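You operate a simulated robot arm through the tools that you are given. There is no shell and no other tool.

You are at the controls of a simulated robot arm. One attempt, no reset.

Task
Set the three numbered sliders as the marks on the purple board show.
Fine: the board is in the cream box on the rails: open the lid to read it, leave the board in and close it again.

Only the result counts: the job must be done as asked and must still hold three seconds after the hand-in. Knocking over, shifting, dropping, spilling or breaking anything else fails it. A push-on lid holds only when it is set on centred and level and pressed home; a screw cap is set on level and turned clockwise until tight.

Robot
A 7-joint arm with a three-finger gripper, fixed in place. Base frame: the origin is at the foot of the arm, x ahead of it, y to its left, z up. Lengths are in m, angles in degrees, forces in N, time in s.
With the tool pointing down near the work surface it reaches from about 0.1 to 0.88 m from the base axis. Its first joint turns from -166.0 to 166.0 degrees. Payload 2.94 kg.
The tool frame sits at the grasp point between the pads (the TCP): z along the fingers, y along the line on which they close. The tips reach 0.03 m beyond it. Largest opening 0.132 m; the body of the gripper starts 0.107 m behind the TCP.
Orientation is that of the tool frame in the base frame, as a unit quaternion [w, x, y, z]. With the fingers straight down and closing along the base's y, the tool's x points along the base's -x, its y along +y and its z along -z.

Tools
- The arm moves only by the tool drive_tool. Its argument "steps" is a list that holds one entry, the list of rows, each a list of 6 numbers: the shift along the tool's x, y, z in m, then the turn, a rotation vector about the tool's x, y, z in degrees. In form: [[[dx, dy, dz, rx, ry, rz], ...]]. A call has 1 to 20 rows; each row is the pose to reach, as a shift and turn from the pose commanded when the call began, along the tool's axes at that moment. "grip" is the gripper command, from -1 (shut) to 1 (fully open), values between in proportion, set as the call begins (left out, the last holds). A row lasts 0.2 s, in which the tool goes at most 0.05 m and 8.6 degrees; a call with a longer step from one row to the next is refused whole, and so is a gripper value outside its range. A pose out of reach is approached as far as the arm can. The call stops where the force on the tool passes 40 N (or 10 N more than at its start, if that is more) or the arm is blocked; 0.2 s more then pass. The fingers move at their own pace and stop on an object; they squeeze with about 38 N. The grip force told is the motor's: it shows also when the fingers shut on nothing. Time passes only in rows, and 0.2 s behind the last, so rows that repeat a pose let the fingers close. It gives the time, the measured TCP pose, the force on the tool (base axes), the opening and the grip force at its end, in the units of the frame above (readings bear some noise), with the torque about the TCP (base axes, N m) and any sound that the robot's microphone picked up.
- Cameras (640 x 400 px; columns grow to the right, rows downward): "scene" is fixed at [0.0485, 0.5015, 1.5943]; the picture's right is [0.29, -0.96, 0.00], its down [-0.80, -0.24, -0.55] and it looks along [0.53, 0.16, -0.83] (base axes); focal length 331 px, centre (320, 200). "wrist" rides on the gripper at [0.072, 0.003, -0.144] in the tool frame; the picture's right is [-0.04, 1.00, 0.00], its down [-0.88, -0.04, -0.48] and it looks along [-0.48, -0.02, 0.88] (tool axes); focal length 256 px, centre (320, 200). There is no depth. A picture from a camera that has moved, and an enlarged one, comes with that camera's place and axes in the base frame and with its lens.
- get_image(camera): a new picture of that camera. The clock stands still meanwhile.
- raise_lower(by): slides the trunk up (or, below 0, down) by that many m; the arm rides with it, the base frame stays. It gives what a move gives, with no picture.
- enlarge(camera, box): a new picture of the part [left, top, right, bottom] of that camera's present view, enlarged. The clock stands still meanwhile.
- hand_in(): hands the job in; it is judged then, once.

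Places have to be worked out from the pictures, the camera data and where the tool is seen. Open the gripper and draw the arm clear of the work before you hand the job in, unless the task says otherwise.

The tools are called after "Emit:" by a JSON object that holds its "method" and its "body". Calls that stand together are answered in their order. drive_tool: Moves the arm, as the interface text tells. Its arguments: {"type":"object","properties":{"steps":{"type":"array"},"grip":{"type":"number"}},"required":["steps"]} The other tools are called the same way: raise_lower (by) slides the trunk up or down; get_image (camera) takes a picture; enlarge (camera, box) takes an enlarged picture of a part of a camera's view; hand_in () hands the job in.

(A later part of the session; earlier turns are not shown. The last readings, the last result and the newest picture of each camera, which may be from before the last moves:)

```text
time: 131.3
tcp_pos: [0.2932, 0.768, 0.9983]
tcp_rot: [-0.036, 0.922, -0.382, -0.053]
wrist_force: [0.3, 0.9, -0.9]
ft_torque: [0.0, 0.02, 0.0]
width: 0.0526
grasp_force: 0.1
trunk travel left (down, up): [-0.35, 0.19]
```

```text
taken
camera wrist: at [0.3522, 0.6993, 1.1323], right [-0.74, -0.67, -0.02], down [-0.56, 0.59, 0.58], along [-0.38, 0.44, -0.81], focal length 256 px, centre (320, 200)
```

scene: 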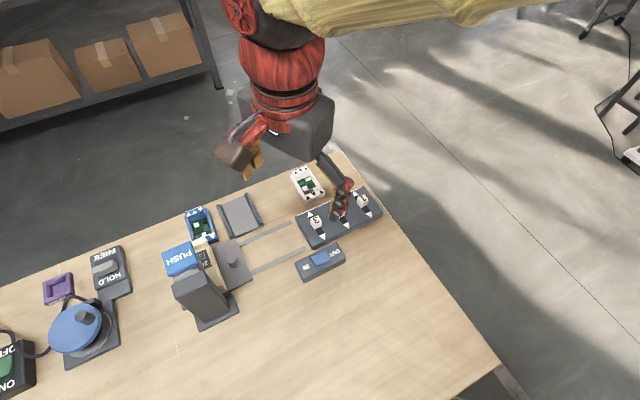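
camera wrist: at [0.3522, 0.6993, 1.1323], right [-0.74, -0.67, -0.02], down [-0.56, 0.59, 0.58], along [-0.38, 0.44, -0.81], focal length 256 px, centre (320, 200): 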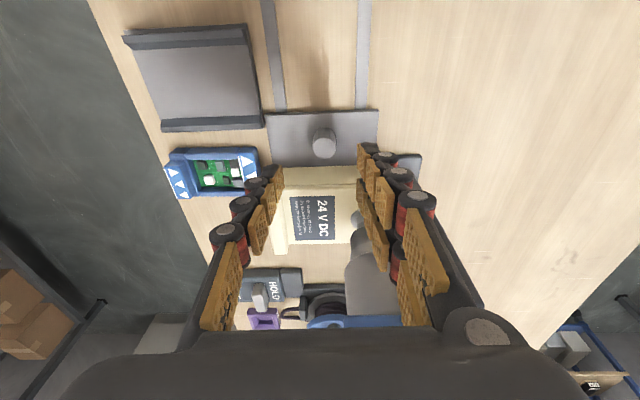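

The peg is between the fingers as before. I descend, close, and pull back 0.13 m.

Emit:
{"method": "drive_tool", "body": {"steps": [[[0.004, 0.001, 0.03, 0, 0, 0], [0.008, 0.001, 0.06, 0, 0, 0], [0.011, 0.001, 0.079, 0, 0, 0], [0.0122, 0.001, 0.0862, 0, 0, 0], [0.0122, 0.001, 0.0862, 0, 0, 0]]]}}

Emit:
{"method": "drive_tool", "body": {"grip": -0.9, "steps": [[[0, 0, 0, 0, 0, 0], [0, 0, 0, 0, 0, 0], [0, 0, 0, 0, 0, 0], [0, 0, 0, 0, 0, 0]]]}}

Emit:
{"method": "drive_tool", "body": {"steps": [[[0.0149, 0, -0.0021, 0, 0, 0], [0.0297, 0, -0.0042, 0, 0, 0], [0.0446, 0, -0.0063, 0, 0, 0], [0.0594, 0, -0.0084, 0, 0, 0], [0.0743, 0, -0.0104, 0, 0, 0], [0.0891, 0, -0.0125, 0, 0, 0], [0.104, 0, -0.0146, 0, 0, 0], [0.1168, 0, -0.0164, 0, 0, 0], [0.1257, 0, -0.0177, 0, 0, 0], [0.1287, 0, -0.0181, 0, 0, 0], [0.131, 0, -0.0184, 0, 0, 0], [0.131, 0, -0.0184, 0, 0, 0]]]}}

Emit:
{"method": "enlarge", "body": {"camera": "scene", "box": [230, 180, 350, 280]}}

```text
time: 132.5
tcp_pos: [0.2951, 0.7686, 0.9119]
tcp_rot: [-0.037, 0.922, -0.382, -0.055]
wrist_force: [-0.8, 0.5, -0.1]
ft_torque: [-0.03, -0.01, -0.01]
width: 0.0531
grasp_force: 0.0
trunk travel left (down, up): [-0.35, 0.19]
```

```text
time: 133.5
tcp_pos: [0.2926, 0.766, 0.9124]
tcp_rot: [-0.035, 0.922, -0.382, -0.054]
wrist_force: [-13.0, -15.1, 1.8]
ft_torque: [-0.48, 0.34, 0.34]
width: 0.0217
grasp_force: 32.3
trunk travel left (down, up): [-0.35, 0.19]
```

```text
time: 136.1
tcp_pos: [0.3856, 0.6728, 0.9131]
tcp_rot: [-0.034, 0.922, -0.382, -0.055]
wrist_force: [-30.8, -13.1, -16.1]
ft_torque: [-0.43, 0.58, 0.45]
width: 0.0211
grasp_force: 45.1
trunk travel left (down, up): [-0.35, 0.19]
```

```text
4.00 times, centred on (290, 230) of scene
camera zoom: at [0.0485, 0.5015, 1.5943], right [0.29, -0.96, 0.0], down [-0.8, -0.24, -0.55], along [0.53, 0.16, -0.83], focal length 1325 px, centre (440, 80)
```

zoom: 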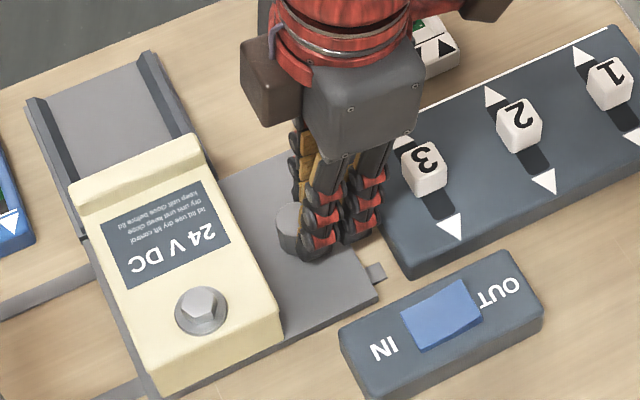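

Home is reached, with a stop felt. I release with a pause, rise, untilt, then move above the rib (u≈0.285, v≈0.805) to pinch it.

Emit:
{"method": "drive_tool", "body": {"grip": -0.1, "steps": [[[0, 0, 0, 0, 0, 0], [0, 0, 0, 0, 0, 0], [0, 0, 0, 0, 0, 0], [0, 0, 0, 0, 0, 0], [-0.0028, 0, -0.02, 0, 0, 0], [-0.0084, 0, -0.06, 0, 0, 0], [-0.014, 0, -0.1, 0, 0, 0], [-0.014, 0, -0.11, 0, 8, 0], [-0.014, 0, -0.11, 0, 8, 0]]]}}

Emit:
{"method": "drive_tool", "body": {"steps": [[[-0.03, -0.02, 0, 0, 0, 0], [-0.06, -0.04, 0, 0, 0, 0], [-0.08, -0.056, 0, 0, 0, 0], [-0.08, -0.056, 0, 0, 0, 0]]]}}

Emit:
{"method": "get_image", "body": {"camera": "wrist"}}

```text
time: 138.1
tcp_pos: [0.3865, 0.6709, 1.0251]
tcp_rot: [-0.009, 0.923, -0.385, 0.009]
wrist_force: [0.9, -0.4, -0.4]
ft_torque: [0.01, 0.02, -0.05]
width: 0.0595
grasp_force: 0.0
trunk travel left (down, up): [-0.35, 0.19]
```

```text
time: 139.1
tcp_pos: [0.3707, 0.7708, 1.0241]
tcp_rot: [-0.01, 0.923, -0.384, 0.01]
wrist_force: [0.7, -0.4, -0.3]
ft_torque: [0.03, -0.02, -0.01]
width: 0.0595
grasp_force: 0.0
trunk travel left (down, up): [-0.35, 0.19]
```

```text
taken
camera wrist: at [0.4163, 0.7127, 1.1698], right [-0.74, -0.67, -0.03], down [-0.6, 0.65, 0.47], along [-0.3, 0.36, -0.88], focal length 256 px, centre (320, 200)
```

wrist: 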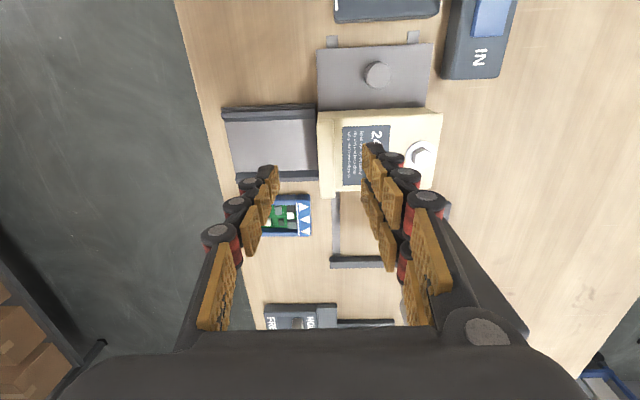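

The rib centre lies about 8 mm to −v and 10 mm to +u of the current aim. I correct, descend until the tips are just above the lid surface, and pinch the rib.

Emit:
{"method": "drive_tool", "body": {"steps": [[[-0.008, 0.0075, 0.03, 0, 0, 0], [-0.008, 0.0075, 0.055, 0, 0, 0], [-0.008, 0.0075, 0.068, 0, 0, 0], [-0.008, 0.0075, 0.074, 0, 0, 0], [-0.008, 0.0075, 0.074, 0, 0, 0]]]}}

Emit:
{"method": "drive_tool", "body": {"grip": -0.95, "steps": [[[0, 0, 0, 0, 0, 0], [0, 0, 0, 0, 0, 0], [0, 0, 0, 0, 0, 0], [0, 0, 0, 0, 0, 0]]]}}

Emit:
{"method": "get_image", "body": {"camera": "wrist"}}

Emit:
{"method": "enlarge", "body": {"camera": "scene", "box": [210, 180, 310, 280]}}

```text
time: 140.3
tcp_pos: [0.3616, 0.7689, 0.9498]
tcp_rot: [-0.011, 0.923, -0.385, 0.01]
wrist_force: [0.1, 0.3, 0.3]
ft_torque: [0.0, 0.0, 0.01]
width: 0.0595
grasp_force: 0.2
trunk travel left (down, up): [-0.35, 0.19]
```

```text
time: 141.3
tcp_pos: [0.3635, 0.772, 0.9513]
tcp_rot: [-0.011, 0.923, -0.385, 0.009]
wrist_force: [7.1, 8.1, -2.0]
ft_torque: [0.25, 0.01, 0.34]
width: 0.0161
grasp_force: 22.9
trunk travel left (down, up): [-0.35, 0.19]
```

```text
taken
camera wrist: at [0.4089, 0.7139, 1.095], right [-0.74, -0.67, -0.03], down [-0.6, 0.64, 0.47], along [-0.3, 0.36, -0.88], focal length 256 px, centre (320, 200)
```

wrist: 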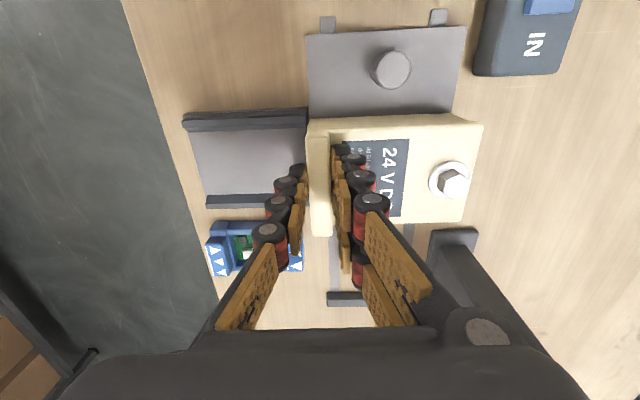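

```text
4.00 times, centred on (260, 230) of scene
camera zoom: at [0.0485, 0.5015, 1.5943], right [0.29, -0.96, 0.0], down [-0.8, -0.24, -0.55], along [0.53, 0.16, -0.83], focal length 1325 px, centre (560, 80)
```

zoom: 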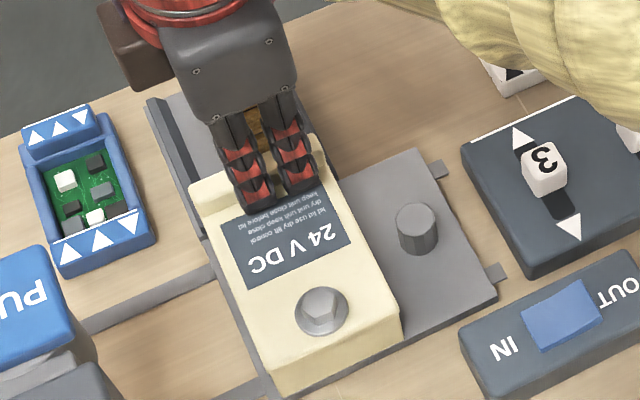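

The rib is pinched (16 mm). I try moving it gently towards +v, onto the track.

Emit:
{"method": "drive_tool", "body": {"steps": [[[0, -0.003, 0, 0, 0, 0], [0, -0.006, 0, 0, 0, 0], [0, -0.009, 0, 0, 0, 0], [0, -0.012, 0, 0, 0, 0], [0, -0.015, 0, 0, 0, 0], [0, -0.018, 0, 0, 0, 0]]]}}

Emit:
{"method": "enlarge", "body": {"camera": "scene", "box": [210, 180, 310, 280]}}

```text
time: 142.3
tcp_pos: [0.3632, 0.7723, 0.9492]
tcp_rot: [-0.003, 0.923, -0.384, 0.008]
wrist_force: [-11.1, -14.8, 13.8]
ft_torque: [-0.56, 0.58, 0.18]
width: 0.0157
grasp_force: 41.7
trunk travel left (down, up): [-0.35, 0.19]
stopped in row 4: the force on the tool passed its limit at 43 N (the readings are from after the stop); the commanded pose is now the measured one
```

```text
4.00 times, centred on (260, 230) of scene
camera zoom: at [0.0485, 0.5015, 1.5943], right [0.29, -0.96, 0.0], down [-0.8, -0.24, -0.55], along [0.53, 0.16, -0.83], focal length 1325 px, centre (560, 80)
```

zoom: 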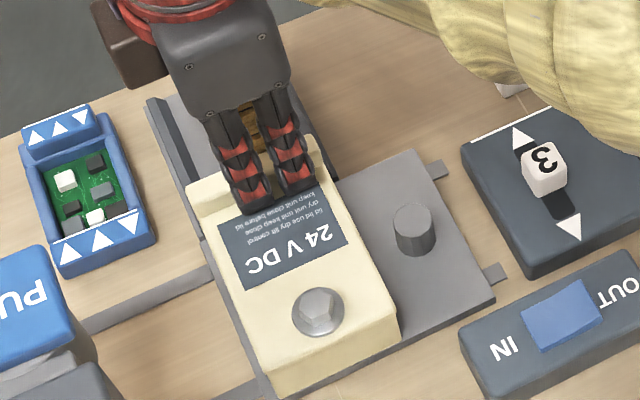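

Blocked at 43 N. With the rib still pinched, I try lifting straight up, gently.

Emit:
{"method": "drive_tool", "body": {"steps": [[[0, 0, -0.002, 0, 0, 0], [0, 0, -0.004, 0, 0, 0], [0, 0, -0.006, 0, 0, 0], [0, 0, -0.008, 0, 0, 0]]]}}

Emit:
{"method": "enlarge", "body": {"camera": "scene", "box": [210, 180, 310, 280]}}

```text
time: 143.3
tcp_pos: [0.3634, 0.7713, 0.9499]
tcp_rot: [0.0, 0.924, -0.383, 0.009]
wrist_force: [-16.2, -16.8, -21.6]
ft_torque: [0.31, 1.04, 0.18]
width: 0.0156
grasp_force: 41.7
trunk travel left (down, up): [-0.35, 0.19]
```

```text
4.00 times, centred on (260, 230) of scene
camera zoom: at [0.0485, 0.5015, 1.5943], right [0.29, -0.96, 0.0], down [-0.8, -0.24, -0.55], along [0.53, 0.16, -0.83], focal length 1325 px, centre (560, 80)
```

zoom: 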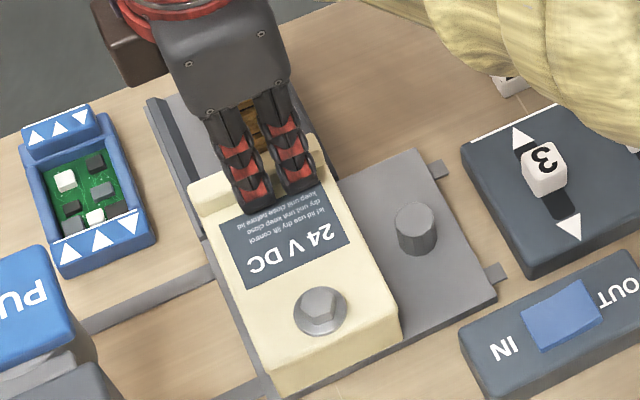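

No lift either. While pinched, I also try −v gently.

Emit:
{"method": "drive_tool", "body": {"steps": [[[0, 0.003, 0.004, 0, 0, 0], [0, 0.006, 0.006, 0, 0, 0], [0, 0.009, 0.006, 0, 0, 0], [0, 0.012, 0.006, 0, 0, 0], [0, 0.015, 0.006, 0, 0, 0]]]}}

Emit:
{"method": "enlarge", "body": {"camera": "scene", "box": [210, 180, 310, 280]}}

```text
time: 144.4
tcp_pos: [0.3624, 0.7702, 0.951]
tcp_rot: [-0.01, 0.923, -0.385, 0.01]
wrist_force: [15.3, 14.7, -16.2]
ft_torque: [0.6, 0.11, 0.51]
width: 0.0156
grasp_force: 42.4
trunk travel left (down, up): [-0.35, 0.19]
stopped in row 5: the force on the tool passed its limit at 46 N (the readings are from after the stop); the commanded pose is now the measured one
```

```text
4.00 times, centred on (260, 230) of scene
camera zoom: at [0.0485, 0.5015, 1.5943], right [0.29, -0.96, 0.0], down [-0.8, -0.24, -0.55], along [0.53, 0.16, -0.83], focal length 1325 px, centre (560, 80)
```

zoom: 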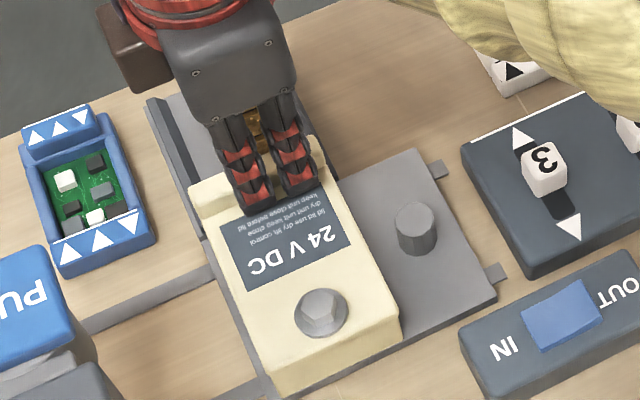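

Locked in every direction with the bolt in, so the bolt must come out after all. I release the rib, rise, and set the rocker to OUT again.

Emit:
{"method": "drive_tool", "body": {"grip": 0.0, "steps": [[[0, 0, 0, 0, 0, 0], [0, 0, 0, 0, 0, 0], [0, 0, 0, 0, 0, 0], [0, 0, -0.03, 0, 0, 0], [0, 0, -0.07, 0, 0, 0], [0, 0, -0.11, 0, 0, 0], [0, 0, -0.11, 0, 0, 0]]]}}

Emit:
{"method": "drive_tool", "body": {"grip": -1, "steps": [[[0.026, 0.029, 0, 0, 0, 0], [0.051, 0.058, 0, 0, 0, 0], [0.077, 0.087, 0, 0, 0, 0], [0.102, 0.115, 0, 0, 0, 0], [0.1275, 0.1443, 0, 0, 0, 0], [0.1275, 0.1443, 0.04, 0, 0, 0], [0.1275, 0.1443, 0.08, 0, 0, 0], [0.1275, 0.1443, 0.11, 0, 0, 0], [0.1275, 0.1443, 0.12, 0, 0, 0], [0.1275, 0.1443, 0.125, 0, 0, 0], [0.1275, 0.1443, 0.129, 0, 0, 0], [0.1275, 0.1443, 0.133, 0, 0, 0], [0.1275, 0.1443, 0.137, 0, 0, 0], [0.1275, 0.1443, 0.141, 0, 0, 0], [0.1275, 0.1443, 0.145, 0, 0, 0]]]}}

```text
time: 146.0
tcp_pos: [0.3568, 0.7665, 1.0631]
tcp_rot: [-0.011, 0.923, -0.384, 0.011]
wrist_force: [-0.4, 0.1, 0.3]
ft_torque: [0.0, 0.04, 0.01]
width: 0.0659
grasp_force: 0.1
trunk travel left (down, up): [-0.35, 0.19]
```

```text
time: 149.1
tcp_pos: [0.3487, 0.5788, 0.9261]
tcp_rot: [-0.014, 0.923, -0.384, 0.01]
wrist_force: [-4.6, -9.8, 19.9]
ft_torque: [-0.14, 0.39, 0.13]
width: 0.0
grasp_force: 28.3
trunk travel left (down, up): [-0.35, 0.19]
heard: click, click, click, click, click
stopped in row 15: the force on the tool passed its limit at 44 N (the readings are from after the stop); the commanded pose is now the measured one
```

Several clicks this time; I lift and check the rocker's state.

Emit:
{"method": "drive_tool", "body": {"grip": -0.2, "steps": [[[0, 0, -0.03, 0, 0, 0], [0, 0, -0.07, 0, 0, 0], [0, 0, -0.11, 0, 0, 0], [0, 0, -0.14, 0, 0, 0], [0, 0, -0.14, 0, 0, 0]]]}}

Emit:
{"method": "enlarge", "body": {"camera": "scene", "box": [290, 235, 350, 285]}}

Emit:
{"method": "enlarge", "body": {"camera": "scene", "box": [230, 180, 350, 280]}}

```text
time: 150.3
tcp_pos: [0.3454, 0.5748, 1.0629]
tcp_rot: [-0.013, 0.923, -0.384, 0.011]
wrist_force: [0.9, -0.4, -0.8]
ft_torque: [0.01, -0.01, -0.04]
width: 0.0528
grasp_force: 0.1
trunk travel left (down, up): [-0.35, 0.19]
heard: click
```

```text
8.00 times, centred on (320, 260) of scene
camera zoom: at [0.0485, 0.5015, 1.5943], right [0.29, -0.96, 0.0], down [-0.8, -0.24, -0.55], along [0.53, 0.16, -0.83], focal length 2650 px, centre (320, -280)
```

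zoom: 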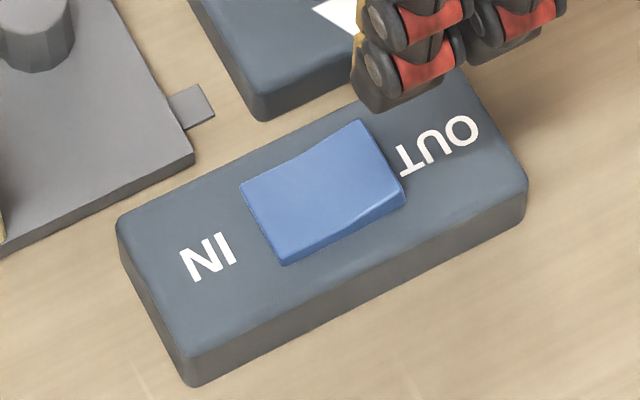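

```text
4.00 times, centred on (290, 230) of scene
camera zoom: at [0.0485, 0.5015, 1.5943], right [0.29, -0.96, 0.0], down [-0.8, -0.24, -0.55], along [0.53, 0.16, -0.83], focal length 1325 px, centre (440, 80)
```

zoom: 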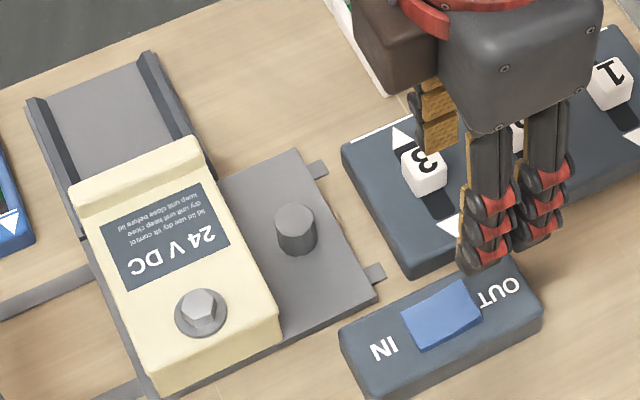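

It chattered and ended at IN. My press point was too near the pivot, so I press again 5–6 mm further out on the OUT end.

Emit:
{"method": "drive_tool", "body": {"grip": -1, "steps": [[[0.006, -0.005, 0, 0, 0, 0], [0.006, -0.005, 0, 0, 0, 0], [0.006, -0.005, 0.04, 0, 0, 0], [0.006, -0.005, 0.08, 0, 0, 0], [0.006, -0.005, 0.11, 0, 0, 0], [0.006, -0.005, 0.12, 0, 0, 0], [0.006, -0.005, 0.125, 0, 0, 0], [0.006, -0.005, 0.13, 0, 0, 0], [0.006, -0.005, 0.134, 0, 0, 0], [0.006, -0.005, 0.138, 0, 0, 0], [0.006, -0.005, 0.142, 0, 0, 0], [0.006, -0.005, 0.146, 0, 0, 0]]]}}

Emit:
{"method": "drive_tool", "body": {"steps": [[[0, 0, -0.03, 0, 0, 0], [0, 0, -0.07, 0, 0, 0], [0, 0, -0.11, 0, 0, 0], [0, 0, -0.14, 0, 0, 0], [0, 0, -0.14, 0, 0, 0]]]}}

Emit:
{"method": "enlarge", "body": {"camera": "scene", "box": [290, 235, 350, 285]}}

```text
time: 152.9
tcp_pos: [0.3592, 0.5804, 0.9263]
tcp_rot: [-0.017, 0.923, -0.384, 0.011]
wrist_force: [-5.7, -8.5, 18.6]
ft_torque: [-0.02, 0.42, 0.19]
width: 0.0001
grasp_force: 29.1
trunk travel left (down, up): [-0.35, 0.19]
heard: click
stopped in row 12: the force on the tool passed its limit at 45 N (the readings are from after the stop); the commanded pose is now the measured one
```

```text
time: 154.1
tcp_pos: [0.3526, 0.5779, 1.0621]
tcp_rot: [-0.015, 0.923, -0.384, 0.01]
wrist_force: [-0.7, 0.2, -0.6]
ft_torque: [0.01, 0.01, 0.0]
width: 0.0001
grasp_force: 29.2
trunk travel left (down, up): [-0.35, 0.19]
```

```text
8.00 times, centred on (320, 260) of scene
camera zoom: at [0.0485, 0.5015, 1.5943], right [0.29, -0.96, 0.0], down [-0.8, -0.24, -0.55], along [0.53, 0.16, -0.83], focal length 2650 px, centre (320, -280)
```

zoom: 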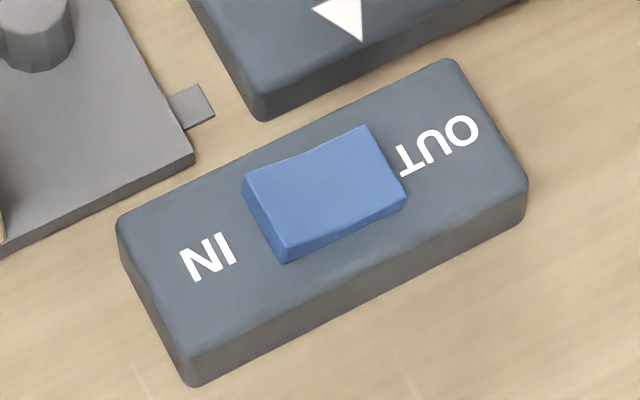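

Single click, and the rocker is at OUT. Now I go to the peg at home, grip it and take the carriage to the driver.

Emit:
{"method": "drive_tool", "body": {"grip": -0.2, "steps": [[[-0.016, -0.03, 0, 0, -2, 0], [-0.032, -0.06, 0, 0, -4, 0], [-0.048, -0.0915, 0, 0, -8, 0], [-0.048, -0.0915, 0, 0, -8, 0], [-0.048, -0.0915, 0.04, 0, -8, 0], [-0.048, -0.0915, 0.08, 0, -8, 0], [-0.048, -0.0915, 0.12, 0, -8, 0], [-0.048, -0.0915, 0.14, 0, -8, 0], [-0.048, -0.0915, 0.15, 0, -8, 0], [-0.048, -0.0915, 0.15, 0, -8, 0]]]}}

Emit:
{"method": "get_image", "body": {"camera": "wrist"}}

```text
time: 156.3
tcp_pos: [0.3902, 0.6814, 0.9162]
tcp_rot: [-0.043, 0.921, -0.382, -0.054]
wrist_force: [0.4, -0.7, 0.2]
ft_torque: [-0.02, 0.01, -0.01]
width: 0.0529
grasp_force: 0.1
trunk travel left (down, up): [-0.35, 0.19]
```

```text
taken
camera wrist: at [0.4486, 0.6087, 1.049], right [-0.74, -0.67, -0.03], down [-0.56, 0.58, 0.59], along [-0.38, 0.45, -0.81], focal length 256 px, centre (320, 200)
```

wrist: 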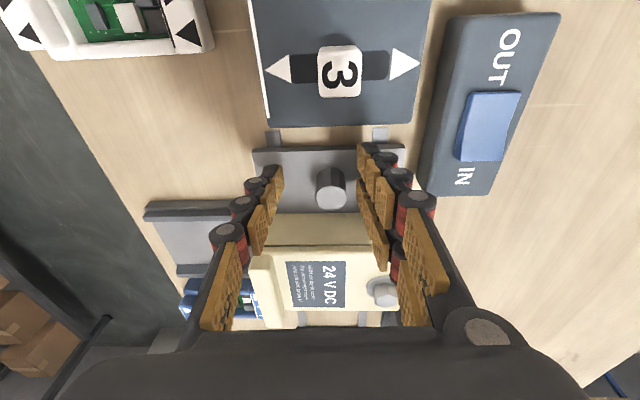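

The peg is 8 mm off-centre between the fingers. I centre, lower 4 mm, close, and slide to the driver.

Emit:
{"method": "drive_tool", "body": {"steps": [[[0, 0.004, 0.002, 0, 0, 0], [0, 0.0075, 0.004, 0, 0, 0], [0, 0.0075, 0.004, 0, 0, 0]]]}}

Emit:
{"method": "drive_tool", "body": {"grip": -0.9, "steps": [[[0, 0, 0, 0, 0, 0], [0, 0, 0, 0, 0, 0], [0, 0, 0, 0, 0, 0], [0, 0, 0, 0, 0, 0]]]}}

Emit:
{"method": "drive_tool", "body": {"steps": [[[-0.0099, 0, 0.0014, 0, 0, 0], [-0.0248, 0, 0.0035, 0, 0, 0], [-0.0396, 0, 0.0056, 0, 0, 0], [-0.0545, 0, 0.0077, 0, 0, 0], [-0.0693, 0, 0.0097, 0, 0, 0], [-0.0842, 0, 0.0118, 0, 0, 0], [-0.099, 0, 0.0139, 0, 0, 0], [-0.1109, 0, 0.0156, 0, 0, 0], [-0.1188, 0, 0.0167, 0, 0, 0], [-0.1248, 0, 0.0175, 0, 0, 0], [-0.1287, 0, 0.0181, 0, 0, 0], [-0.1327, 0, 0.0186, 0, 0, 0], [-0.1366, 0, 0.0192, 0, 0, 0], [-0.1406, 0, 0.0197, 0, 0, 0]]]}}

Emit:
{"method": "enlarge", "body": {"camera": "scene", "box": [165, 210, 265, 290]}}

```text
time: 157.1
tcp_pos: [0.3851, 0.6756, 0.9118]
tcp_rot: [-0.043, 0.922, -0.382, -0.054]
wrist_force: [0.6, -0.5, 0.2]
ft_torque: [-0.02, -0.03, 0.03]
width: 0.0524
grasp_force: 0.0
trunk travel left (down, up): [-0.35, 0.19]
```

```text
time: 158.1
tcp_pos: [0.385, 0.6748, 0.911]
tcp_rot: [-0.041, 0.922, -0.381, -0.054]
wrist_force: [-4.3, -5.4, 0.4]
ft_torque: [-0.23, 0.09, 0.38]
width: 0.022
grasp_force: 32.5
trunk travel left (down, up): [-0.35, 0.19]
```

```text
time: 160.9
tcp_pos: [0.2924, 0.7651, 0.9123]
tcp_rot: [-0.04, 0.922, -0.382, -0.051]
wrist_force: [10.4, -22.7, 17.6]
ft_torque: [-1.38, -0.55, 0.26]
width: 0.0217
grasp_force: 45.3
trunk travel left (down, up): [-0.35, 0.19]
stopped in row 14: the force on the tool passed its limit at 44 N (the readings are from after the stop); the commanded pose is now the measured one
```

```text
5.00 times, centred on (215, 250) of scene
camera zoom: at [0.0485, 0.5015, 1.5943], right [0.29, -0.96, 0.0], down [-0.8, -0.24, -0.55], along [0.53, 0.16, -0.83], focal length 1656 px, centre (845, -50)
```

zoom: 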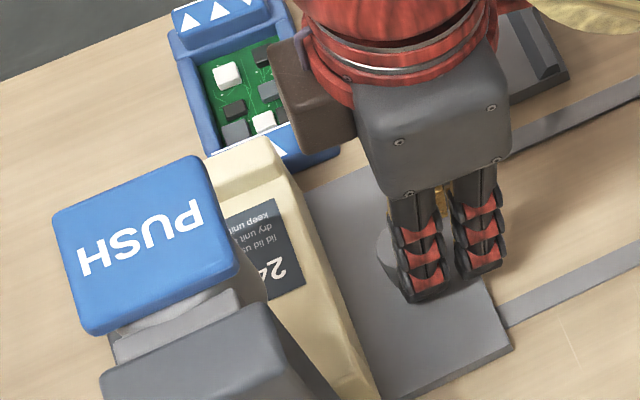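

At the stop. I release with a pause, go over the pad, and then press with OUT selected, going down until the nose engages the lowered bolt.

Emit:
{"method": "drive_tool", "body": {"grip": -0.2, "steps": [[[0, 0, 0, 0, 0, 0], [0, 0, 0, 0, 0, 0], [0, 0, 0, 0, 0, 0], [0, 0, 0, 0, 0, 0], [-0.002, 0, -0.015, 0, 0, 0], [-0.0049, 0, -0.035, 0, 0, 0], [0.01, 0, -0.06, 0, 0, 0], [0.03, 0, -0.1, 0, 2, 0], [0.03, 0, -0.14, 0, 4, 0], [0.03, 0, -0.18, 0, 6, 0], [0.03, 0, -0.22, 0, 8, 0], [0.03, 0, -0.22, 0, 8, 0]]]}}

Emit:
{"method": "drive_tool", "body": {"grip": -1, "steps": [[[-0.03, 0.005, -0.01, 0, 0, 0], [-0.07, 0.012, -0.01, 0, 0, 0], [-0.11, 0.02, -0.01, 0, 0, 0], [-0.1458, 0.0263, -0.01, 0, 0, 0], [-0.1458, 0.0263, 0.02, 0, 0, 0], [-0.1458, 0.0263, 0.028, 0, 0, 0], [-0.1458, 0.0263, 0.028, 0, 0, 0]]]}}

Emit:
{"method": "enlarge", "body": {"camera": "scene", "box": [140, 200, 260, 300]}}

```text
time: 163.5
tcp_pos: [0.3254, 0.7233, 1.1232]
tcp_rot: [-0.013, 0.923, -0.384, 0.013]
wrist_force: [0.0, -0.1, -0.3]
ft_torque: [0.0, 0.0, 0.02]
width: 0.0525
grasp_force: 0.0
trunk travel left (down, up): [-0.35, 0.19]
```

```text
time: 165.1
tcp_pos: [0.2067, 0.8084, 1.0934]
tcp_rot: [-0.013, 0.923, -0.384, 0.013]
wrist_force: [0.0, -0.7, 0.4]
ft_torque: [0.02, 0.01, 0.01]
width: 0.0002
grasp_force: 28.4
trunk travel left (down, up): [-0.35, 0.19]
```

```text
4.00 times, centred on (200, 250) of scene
camera zoom: at [0.0485, 0.5015, 1.5943], right [0.29, -0.96, 0.0], down [-0.8, -0.24, -0.55], along [0.53, 0.16, -0.83], focal length 1325 px, centre (800, 0)
```

zoom: 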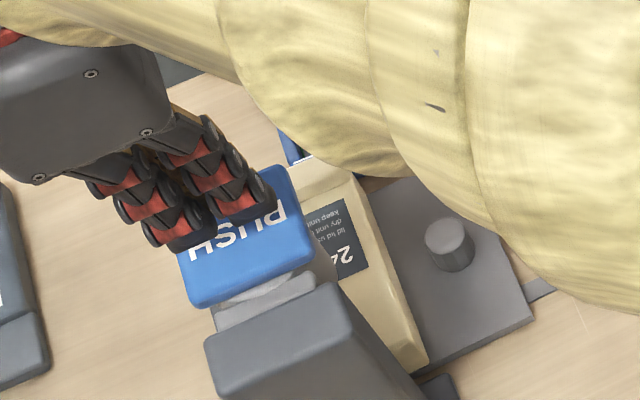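

Over the pad. I press down in steps to z≈1.056 and hold lightly.

Emit:
{"method": "drive_tool", "body": {"steps": [[[0, 0, 0.01, 0, 0, 0], [0, 0, 0.016, 0, 0, 0], [0, 0, 0.022, 0, 0, 0], [0, 0, 0.027, 0, 0, 0], [0, 0, 0.031, 0, 0, 0], [0, 0, 0.034, 0, 0, 0], [0, 0, 0.036, 0, 0, 0], [0, 0, 0.037, 0, 0, 0], [0, 0, 0.037, 0, 0, 0], [0, 0, 0.037, 0, 0, 0], [0, 0, 0.037, 0, 0, 0], [0, 0, 0.037, 0, 0, 0]]]}}

Emit:
{"method": "drive_tool", "body": {"steps": [[[0, 0, 0, 0, 0, 0], [0, 0, 0, 0, 0, 0], [0, 0, 0, 0, 0, 0], [0, 0, 0, 0, 0, 0], [0, 0, 0, 0, 0, 0], [0, 0, 0, 0, 0, 0], [0, 0, 0, 0, 0, 0], [0, 0, 0, 0, 0, 0], [0, 0, 0, 0, 0, 0], [0, 0, 0, 0, 0, 0]]]}}

```text
time: 167.7
tcp_pos: [0.2062, 0.81, 1.0562]
tcp_rot: [-0.014, 0.923, -0.384, 0.011]
wrist_force: [1.4, 1.3, 5.9]
ft_torque: [0.1, 0.04, -0.02]
width: 0.0001
grasp_force: 28.4
trunk travel left (down, up): [-0.35, 0.19]
```

```text
time: 169.1
tcp_pos: [0.2075, 0.8116, 1.0646]
tcp_rot: [-0.02, 0.923, -0.384, 0.012]
wrist_force: [0.1, -3.2, 11.8]
ft_torque: [-0.04, 0.11, 0.01]
width: 0.0002
grasp_force: 28.4
trunk travel left (down, up): [-0.35, 0.19]
stopped in row 7: the force on the tool passed its limit at 41 N (the readings are from after the stop); the commanded pose is now the measured one
```

The bolt is now being driven up against my press (the tool was pushed from 1.056 to 1.065). I follow it upward slowly while keeping contact, to see how far it goes.

Emit:
{"method": "drive_tool", "body": {"steps": [[[0, 0, -0.001, 0, 0, 0], [0, 0, -0.002, 0, 0, 0], [0, 0, -0.003, 0, 0, 0], [0, 0, -0.003, 0, 0, 0], [0, 0, -0.003, 0, 0, 0], [0, 0, -0.003, 0, 0, 0]]]}}

Emit:
{"method": "drive_tool", "body": {"steps": [[[0, 0, -0.001, 0, 0, 0], [0, 0, -0.002, 0, 0, 0], [0, 0, -0.003, 0, 0, 0], [0, 0, -0.003, 0, 0, 0], [0, 0, -0.003, 0, 0, 0], [0, 0, -0.003, 0, 0, 0]]]}}

```text
time: 170.5
tcp_pos: [0.2078, 0.8118, 1.0679]
tcp_rot: [-0.021, 0.923, -0.384, 0.011]
wrist_force: [-1.9, 9.8, 33.0]
ft_torque: [0.17, 0.29, -0.02]
width: 0.0
grasp_force: 28.5
trunk travel left (down, up): [-0.35, 0.19]
```

```text
time: 171.9
tcp_pos: [0.2069, 0.8114, 1.0685]
tcp_rot: [-0.018, 0.923, -0.384, 0.011]
wrist_force: [1.2, 12.1, 26.3]
ft_torque: [0.36, 0.21, -0.08]
width: 0.0
grasp_force: 28.9
trunk travel left (down, up): [-0.35, 0.19]
```

The bolt is fully out again, as it was at the start. The rounded rib at the far end may be a hinge, so the lid would lift at the bolt end, with the raised bolt as the handle, and lay back onto the cradle behind the home position. I take the carriage home again to test this.

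Emit:
{"method": "drive_tool", "body": {"grip": -0.2, "steps": [[[0, 0, -0.03, 0, 0, 0], [0, 0, -0.06, 0, 0, 0], [0.04, -0.012, -0.06, 0, -3, 0], [0.08, -0.025, -0.06, 0, -6, 0], [0.093, -0.029, -0.04, 0, -8, 0], [0.093, -0.029, 0, 0, -8, 0], [0.093, -0.029, 0.04, 0, -8, 0], [0.093, -0.029, 0.07, 0, -8, 0], [0.093, -0.029, 0.07, 0, -8, 0]]]}}

Emit:
{"method": "get_image", "body": {"camera": "wrist"}}

```text
time: 173.9
tcp_pos: [0.296, 0.7664, 1.0]
tcp_rot: [-0.044, 0.922, -0.382, -0.054]
wrist_force: [-0.2, -0.7, 0.1]
ft_torque: [-0.01, -0.03, 0.0]
width: 0.053
grasp_force: 0.0
trunk travel left (down, up): [-0.35, 0.19]
```

```text
taken
camera wrist: at [0.3541, 0.6953, 1.133], right [-0.74, -0.67, -0.04], down [-0.56, 0.58, 0.59], along [-0.38, 0.45, -0.81], focal length 256 px, centre (320, 200)
```

wrist: 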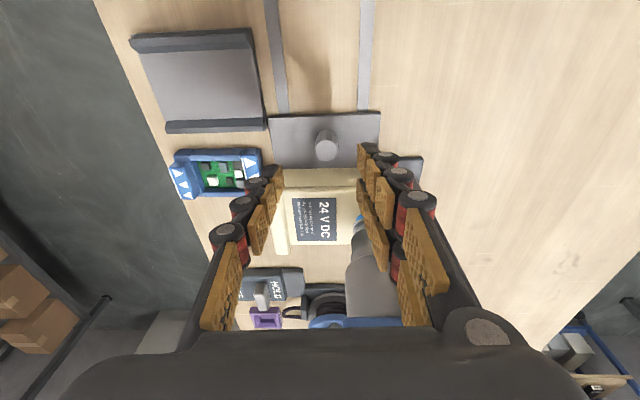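

The peg is again between the fingers, and blue shows at the bolt. I descend, grip and pull home.

Emit:
{"method": "drive_tool", "body": {"steps": [[[0.004, 0.003, 0.03, 0, 0, 0], [0.008, 0.003, 0.06, 0, 0, 0], [0.011, 0.003, 0.079, 0, 0, 0], [0.0122, 0.003, 0.0872, 0, 0, 0], [0.0122, 0.003, 0.0872, 0, 0, 0]]]}}

Emit:
{"method": "drive_tool", "body": {"grip": -0.9, "steps": [[[0, 0, 0, 0, 0, 0], [0, 0, 0, 0, 0, 0], [0, 0, 0, 0, 0, 0], [0, 0, 0, 0, 0, 0]]]}}

Emit:
{"method": "drive_tool", "body": {"steps": [[[0.0149, 0, -0.0021, 0, 0, 0], [0.0297, 0, -0.0042, 0, 0, 0], [0.0446, 0, -0.0063, 0, 0, 0], [0.0594, 0, -0.0084, 0, 0, 0], [0.0743, 0, -0.0104, 0, 0, 0], [0.0891, 0, -0.0125, 0, 0, 0], [0.104, 0, -0.0146, 0, 0, 0], [0.1168, 0, -0.0164, 0, 0, 0], [0.1257, 0, -0.0177, 0, 0, 0], [0.1287, 0, -0.0181, 0, 0, 0], [0.131, 0, -0.0184, 0, 0, 0], [0.131, 0, -0.0184, 0, 0, 0]]]}}

Emit:
{"method": "enlarge", "body": {"camera": "scene", "box": [230, 180, 350, 280]}}

```text
time: 175.1
tcp_pos: [0.2981, 0.769, 0.9103]
tcp_rot: [-0.045, 0.921, -0.383, -0.053]
wrist_force: [0.0, -0.2, 0.2]
ft_torque: [-0.02, 0.0, 0.01]
width: 0.053
grasp_force: 0.1
trunk travel left (down, up): [-0.35, 0.19]
```

```text
time: 176.1
tcp_pos: [0.2952, 0.7648, 0.909]
tcp_rot: [-0.043, 0.922, -0.382, -0.052]
wrist_force: [-17.5, -19.2, 2.2]
ft_torque: [-0.68, 0.32, 0.56]
width: 0.024
grasp_force: 13.1
trunk travel left (down, up): [-0.35, 0.19]
```

```text
time: 178.7
tcp_pos: [0.387, 0.6737, 0.9098]
tcp_rot: [-0.043, 0.922, -0.382, -0.052]
wrist_force: [-23.4, -13.9, -9.9]
ft_torque: [-0.35, 0.38, 0.47]
width: 0.0256
grasp_force: 14.1
trunk travel left (down, up): [-0.35, 0.19]
```

```text
4.00 times, centred on (290, 230) of scene
camera zoom: at [0.0485, 0.5015, 1.5943], right [0.29, -0.96, 0.0], down [-0.8, -0.24, -0.55], along [0.53, 0.16, -0.83], focal length 1325 px, centre (440, 80)
```

zoom: 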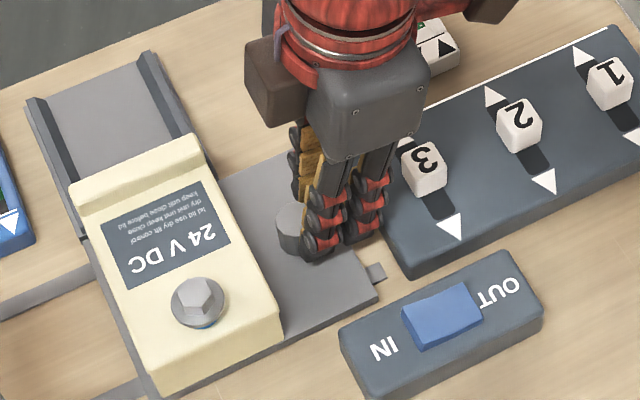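

Home again. I release, rise, and turn to yaw 45 over the bolt so the fingers close along the presumed hinge direction.

Emit:
{"method": "drive_tool", "body": {"grip": -0.1, "steps": [[[0, 0, 0, 0, 0, 0], [0, 0, 0, 0, 0, 0], [0, 0, 0, 0, 0, 0], [0, 0, 0, 0, 0, 0], [-0.0028, 0, -0.02, 0, 0, 0], [-0.0084, 0, -0.06, 0, 0, 0], [-0.014, 0, -0.1, 0, 0, 0], [-0.014, 0, -0.14, 0, 8, 0], [-0.014, 0, -0.14, 0, 8, 0]]]}}

Emit:
{"method": "drive_tool", "body": {"steps": [[[-0.008, 0.004, 0, 0, 0, 8.2], [-0.016, 0.008, 0, 0, 0, 16.4], [-0.024, 0.012, 0, 0, 0, 24.6], [-0.032, 0.016, 0, 0, 0, 32.8], [-0.04, 0.02, 0, 0, 0, 41], [-0.048, 0.024, 0, 0, 0, 49.2], [-0.057, 0.028, 0, 0, 0, 57.4], [-0.065, 0.032, 0, 0, 0, 65.6], [-0.073, 0.036, 0, 0, 0, 73.8], [-0.081, 0.04, 0, 0, 0, 82], [-0.0891, 0.0438, 0, 0, 0, 90], [-0.0891, 0.0438, 0, 0, 0, 90]]]}}

Emit:
{"method": "get_image", "body": {"camera": "wrist"}}

```text
time: 180.7
tcp_pos: [0.3912, 0.6659, 1.0508]
tcp_rot: [-0.017, 0.923, -0.385, 0.012]
wrist_force: [-0.1, 0.8, 0.0]
ft_torque: [0.0, -0.02, -0.02]
width: 0.0593
grasp_force: 0.1
trunk travel left (down, up): [-0.35, 0.19]
```

```text
time: 183.3
tcp_pos: [0.2946, 0.6989, 1.0496]
tcp_rot: [0.019, -0.38, 0.925, 0.005]
wrist_force: [-0.1, 1.0, 0.1]
ft_torque: [0.03, 0.0, 0.01]
width: 0.0596
grasp_force: 0.1
trunk travel left (down, up): [-0.35, 0.19]
```

```text
taken
camera wrist: at [0.2373, 0.6454, 1.1902], right [-0.67, 0.74, -0.01], down [0.63, 0.58, 0.51], along [0.38, 0.34, -0.86], focal length 256 px, centre (320, 200)
```

wrist: 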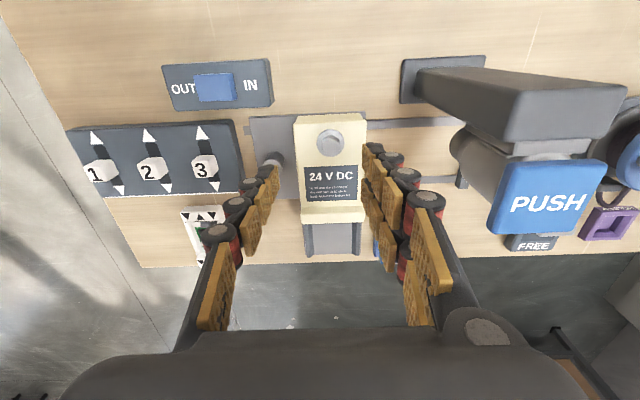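

The bolt is at about (0.290, 0.705). I shift 7–8 mm in u, level the tool, and descend so that the tips reach around the hex just above the flange (TCP z≈0.962).

Emit:
{"method": "drive_tool", "body": {"steps": [[[0, 0.004, 0.03, 0, 1, 0], [0, 0.0076, 0.06, 0, 2, 0], [0, 0.0076, 0.078, 0, 2, 0], [0, 0.0076, 0.086, 0, 2, 0], [0, 0.0076, 0.086, 0, 2, 0]]]}}

Emit:
{"method": "get_image", "body": {"camera": "wrist"}}

Emit:
{"method": "enlarge", "body": {"camera": "scene", "box": [210, 190, 310, 290]}}

```text
time: 184.5
tcp_pos: [0.2917, 0.7049, 0.9637]
tcp_rot: [0.004, -0.381, 0.925, -0.001]
wrist_force: [-0.4, -0.2, -1.1]
ft_torque: [-0.04, 0.01, -0.02]
width: 0.0595
grasp_force: 0.1
trunk travel left (down, up): [-0.35, 0.19]
```

```text
taken
camera wrist: at [0.2382, 0.6554, 1.107], right [-0.67, 0.74, -0.01], down [0.65, 0.59, 0.48], along [0.36, 0.32, -0.88], focal length 256 px, centre (320, 200)
```

wrist: 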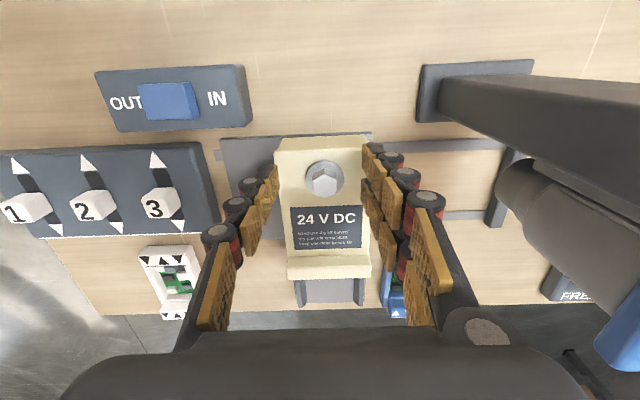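

```text
4.00 times, centred on (260, 240) of scene
camera zoom: at [0.0485, 0.5015, 1.5943], right [0.29, -0.96, 0.0], down [-0.8, -0.24, -0.55], along [0.53, 0.16, -0.83], focal length 1325 px, centre (560, 40)
```

zoom: 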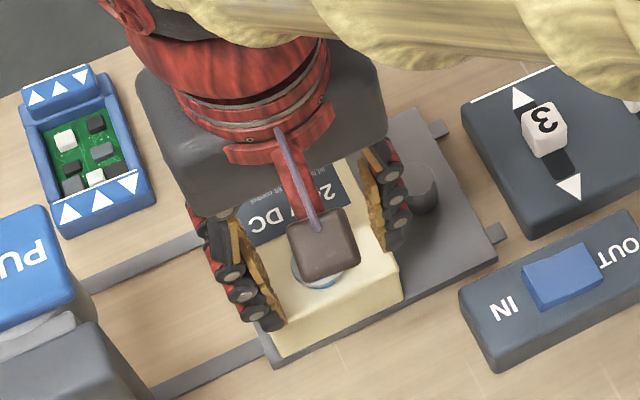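

The bolt sits right between the fingertips. I close on it.

Emit:
{"method": "drive_tool", "body": {"grip": -0.95, "steps": [[[0, 0, 0, 0, 0, 0], [0, 0, 0, 0, 0, 0], [0, 0, 0, 0, 0, 0], [0, 0, 0, 0, 0, 0]]]}}

Emit:
{"method": "drive_tool", "body": {"steps": [[[0, 0, -0.002, 0, 0, 0], [0, 0, -0.004, 0, 0, 0], [0, 0, -0.006, 0, 0, 0], [0, 0, -0.008, 0, 0, 0]]]}}

Emit:
{"method": "get_image", "body": {"camera": "wrist"}}

```text
time: 185.5
tcp_pos: [0.2902, 0.7068, 0.9644]
tcp_rot: [0.006, -0.381, 0.924, -0.001]
wrist_force: [-10.5, 13.7, 5.7]
ft_torque: [0.32, 0.24, 0.1]
width: 0.0181
grasp_force: 25.7
trunk travel left (down, up): [-0.35, 0.19]
```

```text
time: 186.5
tcp_pos: [0.2897, 0.7072, 0.9668]
tcp_rot: [0.001, -0.381, 0.925, -0.007]
wrist_force: [-17.0, 19.1, -25.9]
ft_torque: [0.51, 0.57, 0.03]
width: 0.0175
grasp_force: 43.8
trunk travel left (down, up): [-0.35, 0.19]
```

```text
taken
camera wrist: at [0.2356, 0.6579, 1.1105], right [-0.67, 0.74, -0.01], down [0.65, 0.6, 0.48], along [0.36, 0.31, -0.88], focal length 256 px, centre (320, 200)
```

wrist: 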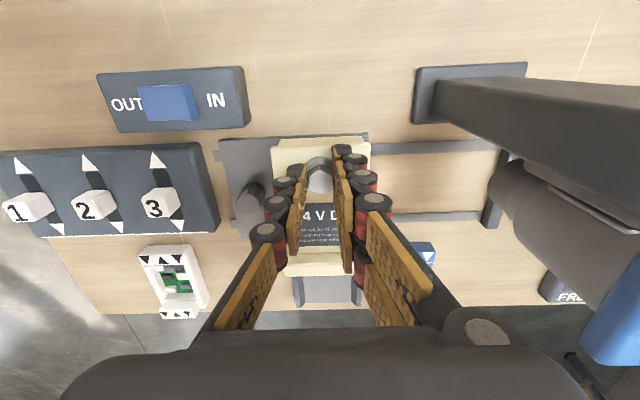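

The hex is gripped; at 26 N of lift it moved only 2 mm. I pull slightly more.

Emit:
{"method": "drive_tool", "body": {"steps": [[[0, 0, -0.001, 0, 0, 0], [0, 0, -0.002, 0, 0, 0], [0, 0, -0.003, 0, 0, 0], [0, 0, -0.004, 0, 0, 0]]]}}

Emit:
{"method": "enlarge", "body": {"camera": "wrist", "box": [260, 130, 390, 230]}}

Emit:
{"method": "enlarge", "body": {"camera": "scene", "box": [210, 190, 310, 290]}}

```text
time: 187.5
tcp_pos: [0.2913, 0.7087, 0.9724]
tcp_rot: [0.003, -0.381, 0.924, -0.004]
wrist_force: [-16.3, 17.0, -33.2]
ft_torque: [0.34, 0.4, -0.04]
width: 0.0171
grasp_force: 42.8
trunk travel left (down, up): [-0.35, 0.19]
```

```text
4.00 times, centred on (325, 180) of wrist
camera zoom: at [0.2372, 0.6588, 1.1162], right [-0.67, 0.74, -0.01], down [0.65, 0.59, 0.48], along [0.36, 0.31, -0.88], focal length 1024 px, centre (300, 280)
```

zoom: 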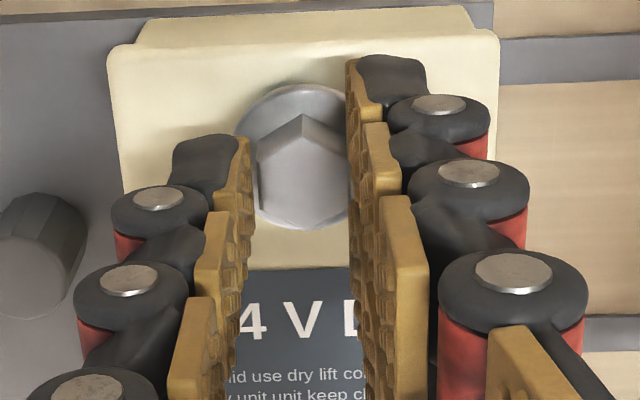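

```text
4.00 times, centred on (260, 240) of scene
camera zoom: at [0.0485, 0.5015, 1.5943], right [0.29, -0.96, 0.0], down [-0.8, -0.24, -0.55], along [0.53, 0.16, -0.83], focal length 1325 px, centre (560, 40)
```

zoom: 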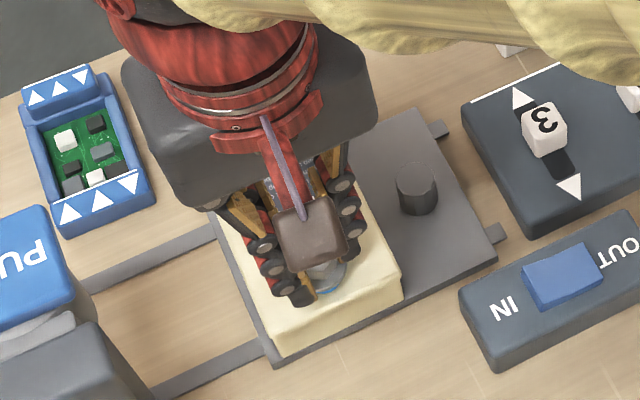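

The tool rose 8 mm in all at 33 N; it's unclear whether the lid follows or the fingers slip. I pull a little more and see.

Emit:
{"method": "drive_tool", "body": {"steps": [[[0, 0, -0.002, 0, 0, 0], [0, 0, -0.004, 0, 0, 0], [0, 0, -0.006, 0, 0, 0], [0, 0, -0.006, 0, 0, 0]]]}}

Emit:
{"method": "enlarge", "body": {"camera": "wrist", "box": [260, 130, 390, 230]}}

```text
time: 188.5
tcp_pos: [0.2929, 0.7072, 0.9805]
tcp_rot: [0.004, -0.381, 0.924, -0.003]
wrist_force: [-0.9, -0.9, -0.6]
ft_torque: [0.0, 0.01, 0.0]
width: 0.0033
grasp_force: 0.0
trunk travel left (down, up): [-0.35, 0.19]
```

```text
4.00 times, centred on (325, 180) of wrist
camera zoom: at [0.2378, 0.656, 1.1247], right [-0.67, 0.74, -0.01], down [0.65, 0.59, 0.48], along [0.36, 0.32, -0.88], focal length 1024 px, centre (300, 280)
```

zoom: 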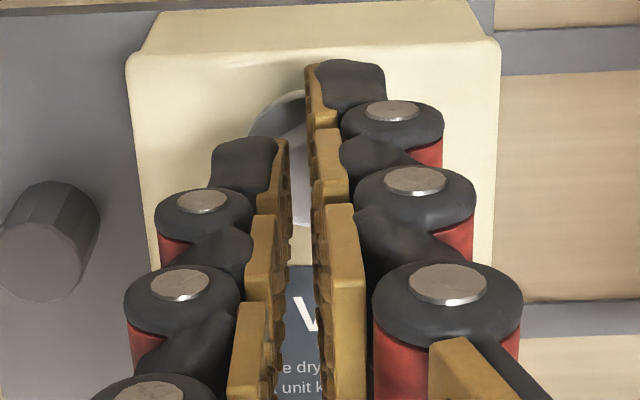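

The fingers slipped off the hex and the lid stayed down. I rise a little and examine the box's far end, the track and the seams more closely.

Emit:
{"method": "drive_tool", "body": {"grip": 1, "steps": [[[0, 0, -0.03, 0, 0, 0], [0, 0, -0.06, 0, 0, 0], [0, 0, -0.06, 0, 0, 0], [0, 0, -0.06, 0, 0, 0], [0, 0, -0.06, 0, 0, 0]]]}}

Emit:
{"method": "get_image", "body": {"camera": "wrist"}}

Emit:
{"method": "enlarge", "body": {"camera": "wrist", "box": [230, 110, 410, 260]}}

Emit:
{"method": "enlarge", "body": {"camera": "scene", "box": [210, 185, 300, 285]}}

```text
time: 189.7
tcp_pos: [0.2933, 0.705, 1.0412]
tcp_rot: [0.005, -0.381, 0.924, -0.002]
wrist_force: [-0.3, -0.4, -0.4]
ft_torque: [0.04, 0.0, 0.01]
width: 0.0898
grasp_force: 0.0
trunk travel left (down, up): [-0.35, 0.19]
```

```text
taken
camera wrist: at [0.2379, 0.6555, 1.185], right [-0.67, 0.74, -0.01], down [0.65, 0.59, 0.48], along [0.36, 0.32, -0.88], focal length 256 px, centre (320, 200)
```

wrist: 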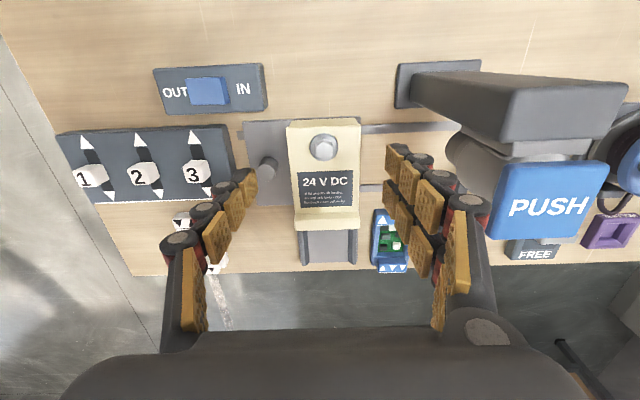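

```text
2.67 times, centred on (320, 185) of wrist
camera zoom: at [0.2379, 0.6555, 1.185], right [-0.67, 0.74, -0.01], down [0.65, 0.59, 0.48], along [0.36, 0.32, -0.88], focal length 683 px, centre (320, 240)
```

zoom: 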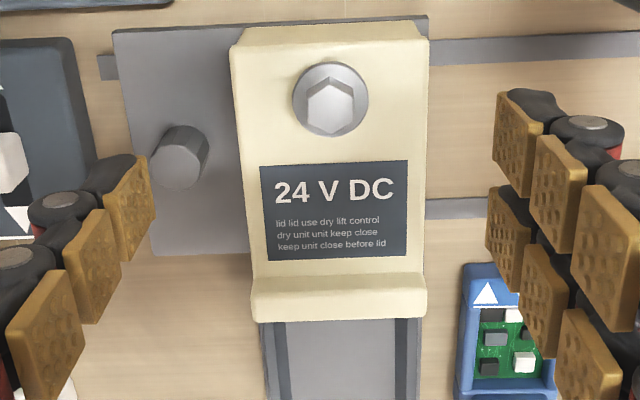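

```text
4.00 times, centred on (255, 235) of scene
camera zoom: at [0.0485, 0.5015, 1.5943], right [0.29, -0.96, 0.0], down [-0.8, -0.24, -0.55], along [0.53, 0.16, -0.83], focal length 1325 px, centre (580, 60)
```

zoom: 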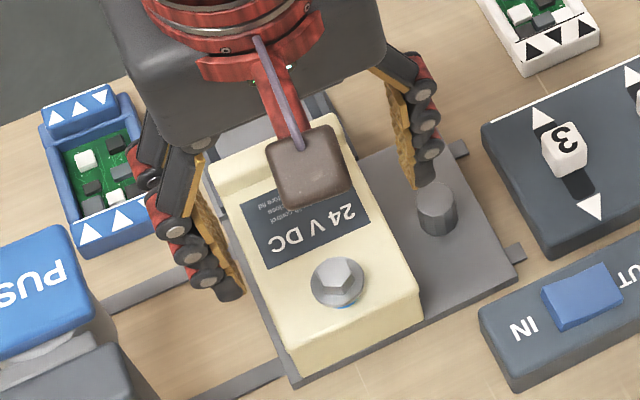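

I test the lid at the rib with the bolt out. I open wide, move over the rib, and grip it across its ends.

Emit:
{"method": "drive_tool", "body": {"grip": 0.75, "steps": [[[-0.033, 0.001, 0, 0, 0, 0], [-0.066, 0.002, 0, 0, 0, 0], [-0.097, 0.0033, 0, 0, 0, 0], [-0.097, 0.0033, 0.04, 0, 0, 0], [-0.097, 0.0033, 0.07, 0, 0, 0], [-0.097, 0.0033, 0.085, 0, 0, 0], [-0.097, 0.0033, 0.09, 0, 0, 0], [-0.097, 0.0033, 0.09, 0, 0, 0]]]}}

Emit:
{"method": "get_image", "body": {"camera": "wrist"}}

```text
time: 191.5
tcp_pos: [0.3589, 0.7763, 0.9502]
tcp_rot: [0.003, -0.381, 0.925, -0.002]
wrist_force: [0.2, 0.2, 0.6]
ft_torque: [0.01, 0.0, 0.03]
width: 0.1155
grasp_force: 0.0
trunk travel left (down, up): [-0.35, 0.19]
```

```text
taken
camera wrist: at [0.3045, 0.7267, 1.0938], right [-0.67, 0.74, -0.01], down [0.65, 0.59, 0.48], along [0.36, 0.32, -0.88], focal length 256 px, centre (320, 200)
```

wrist: 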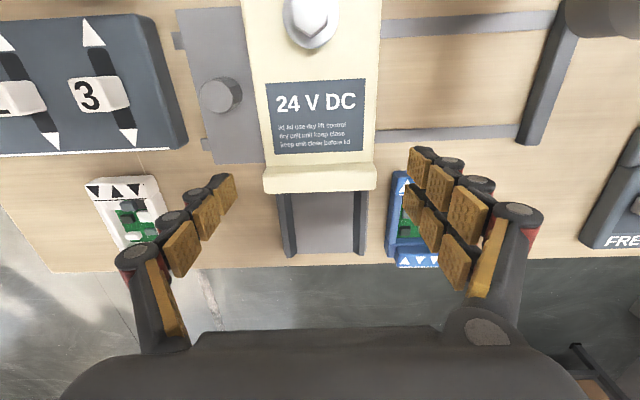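

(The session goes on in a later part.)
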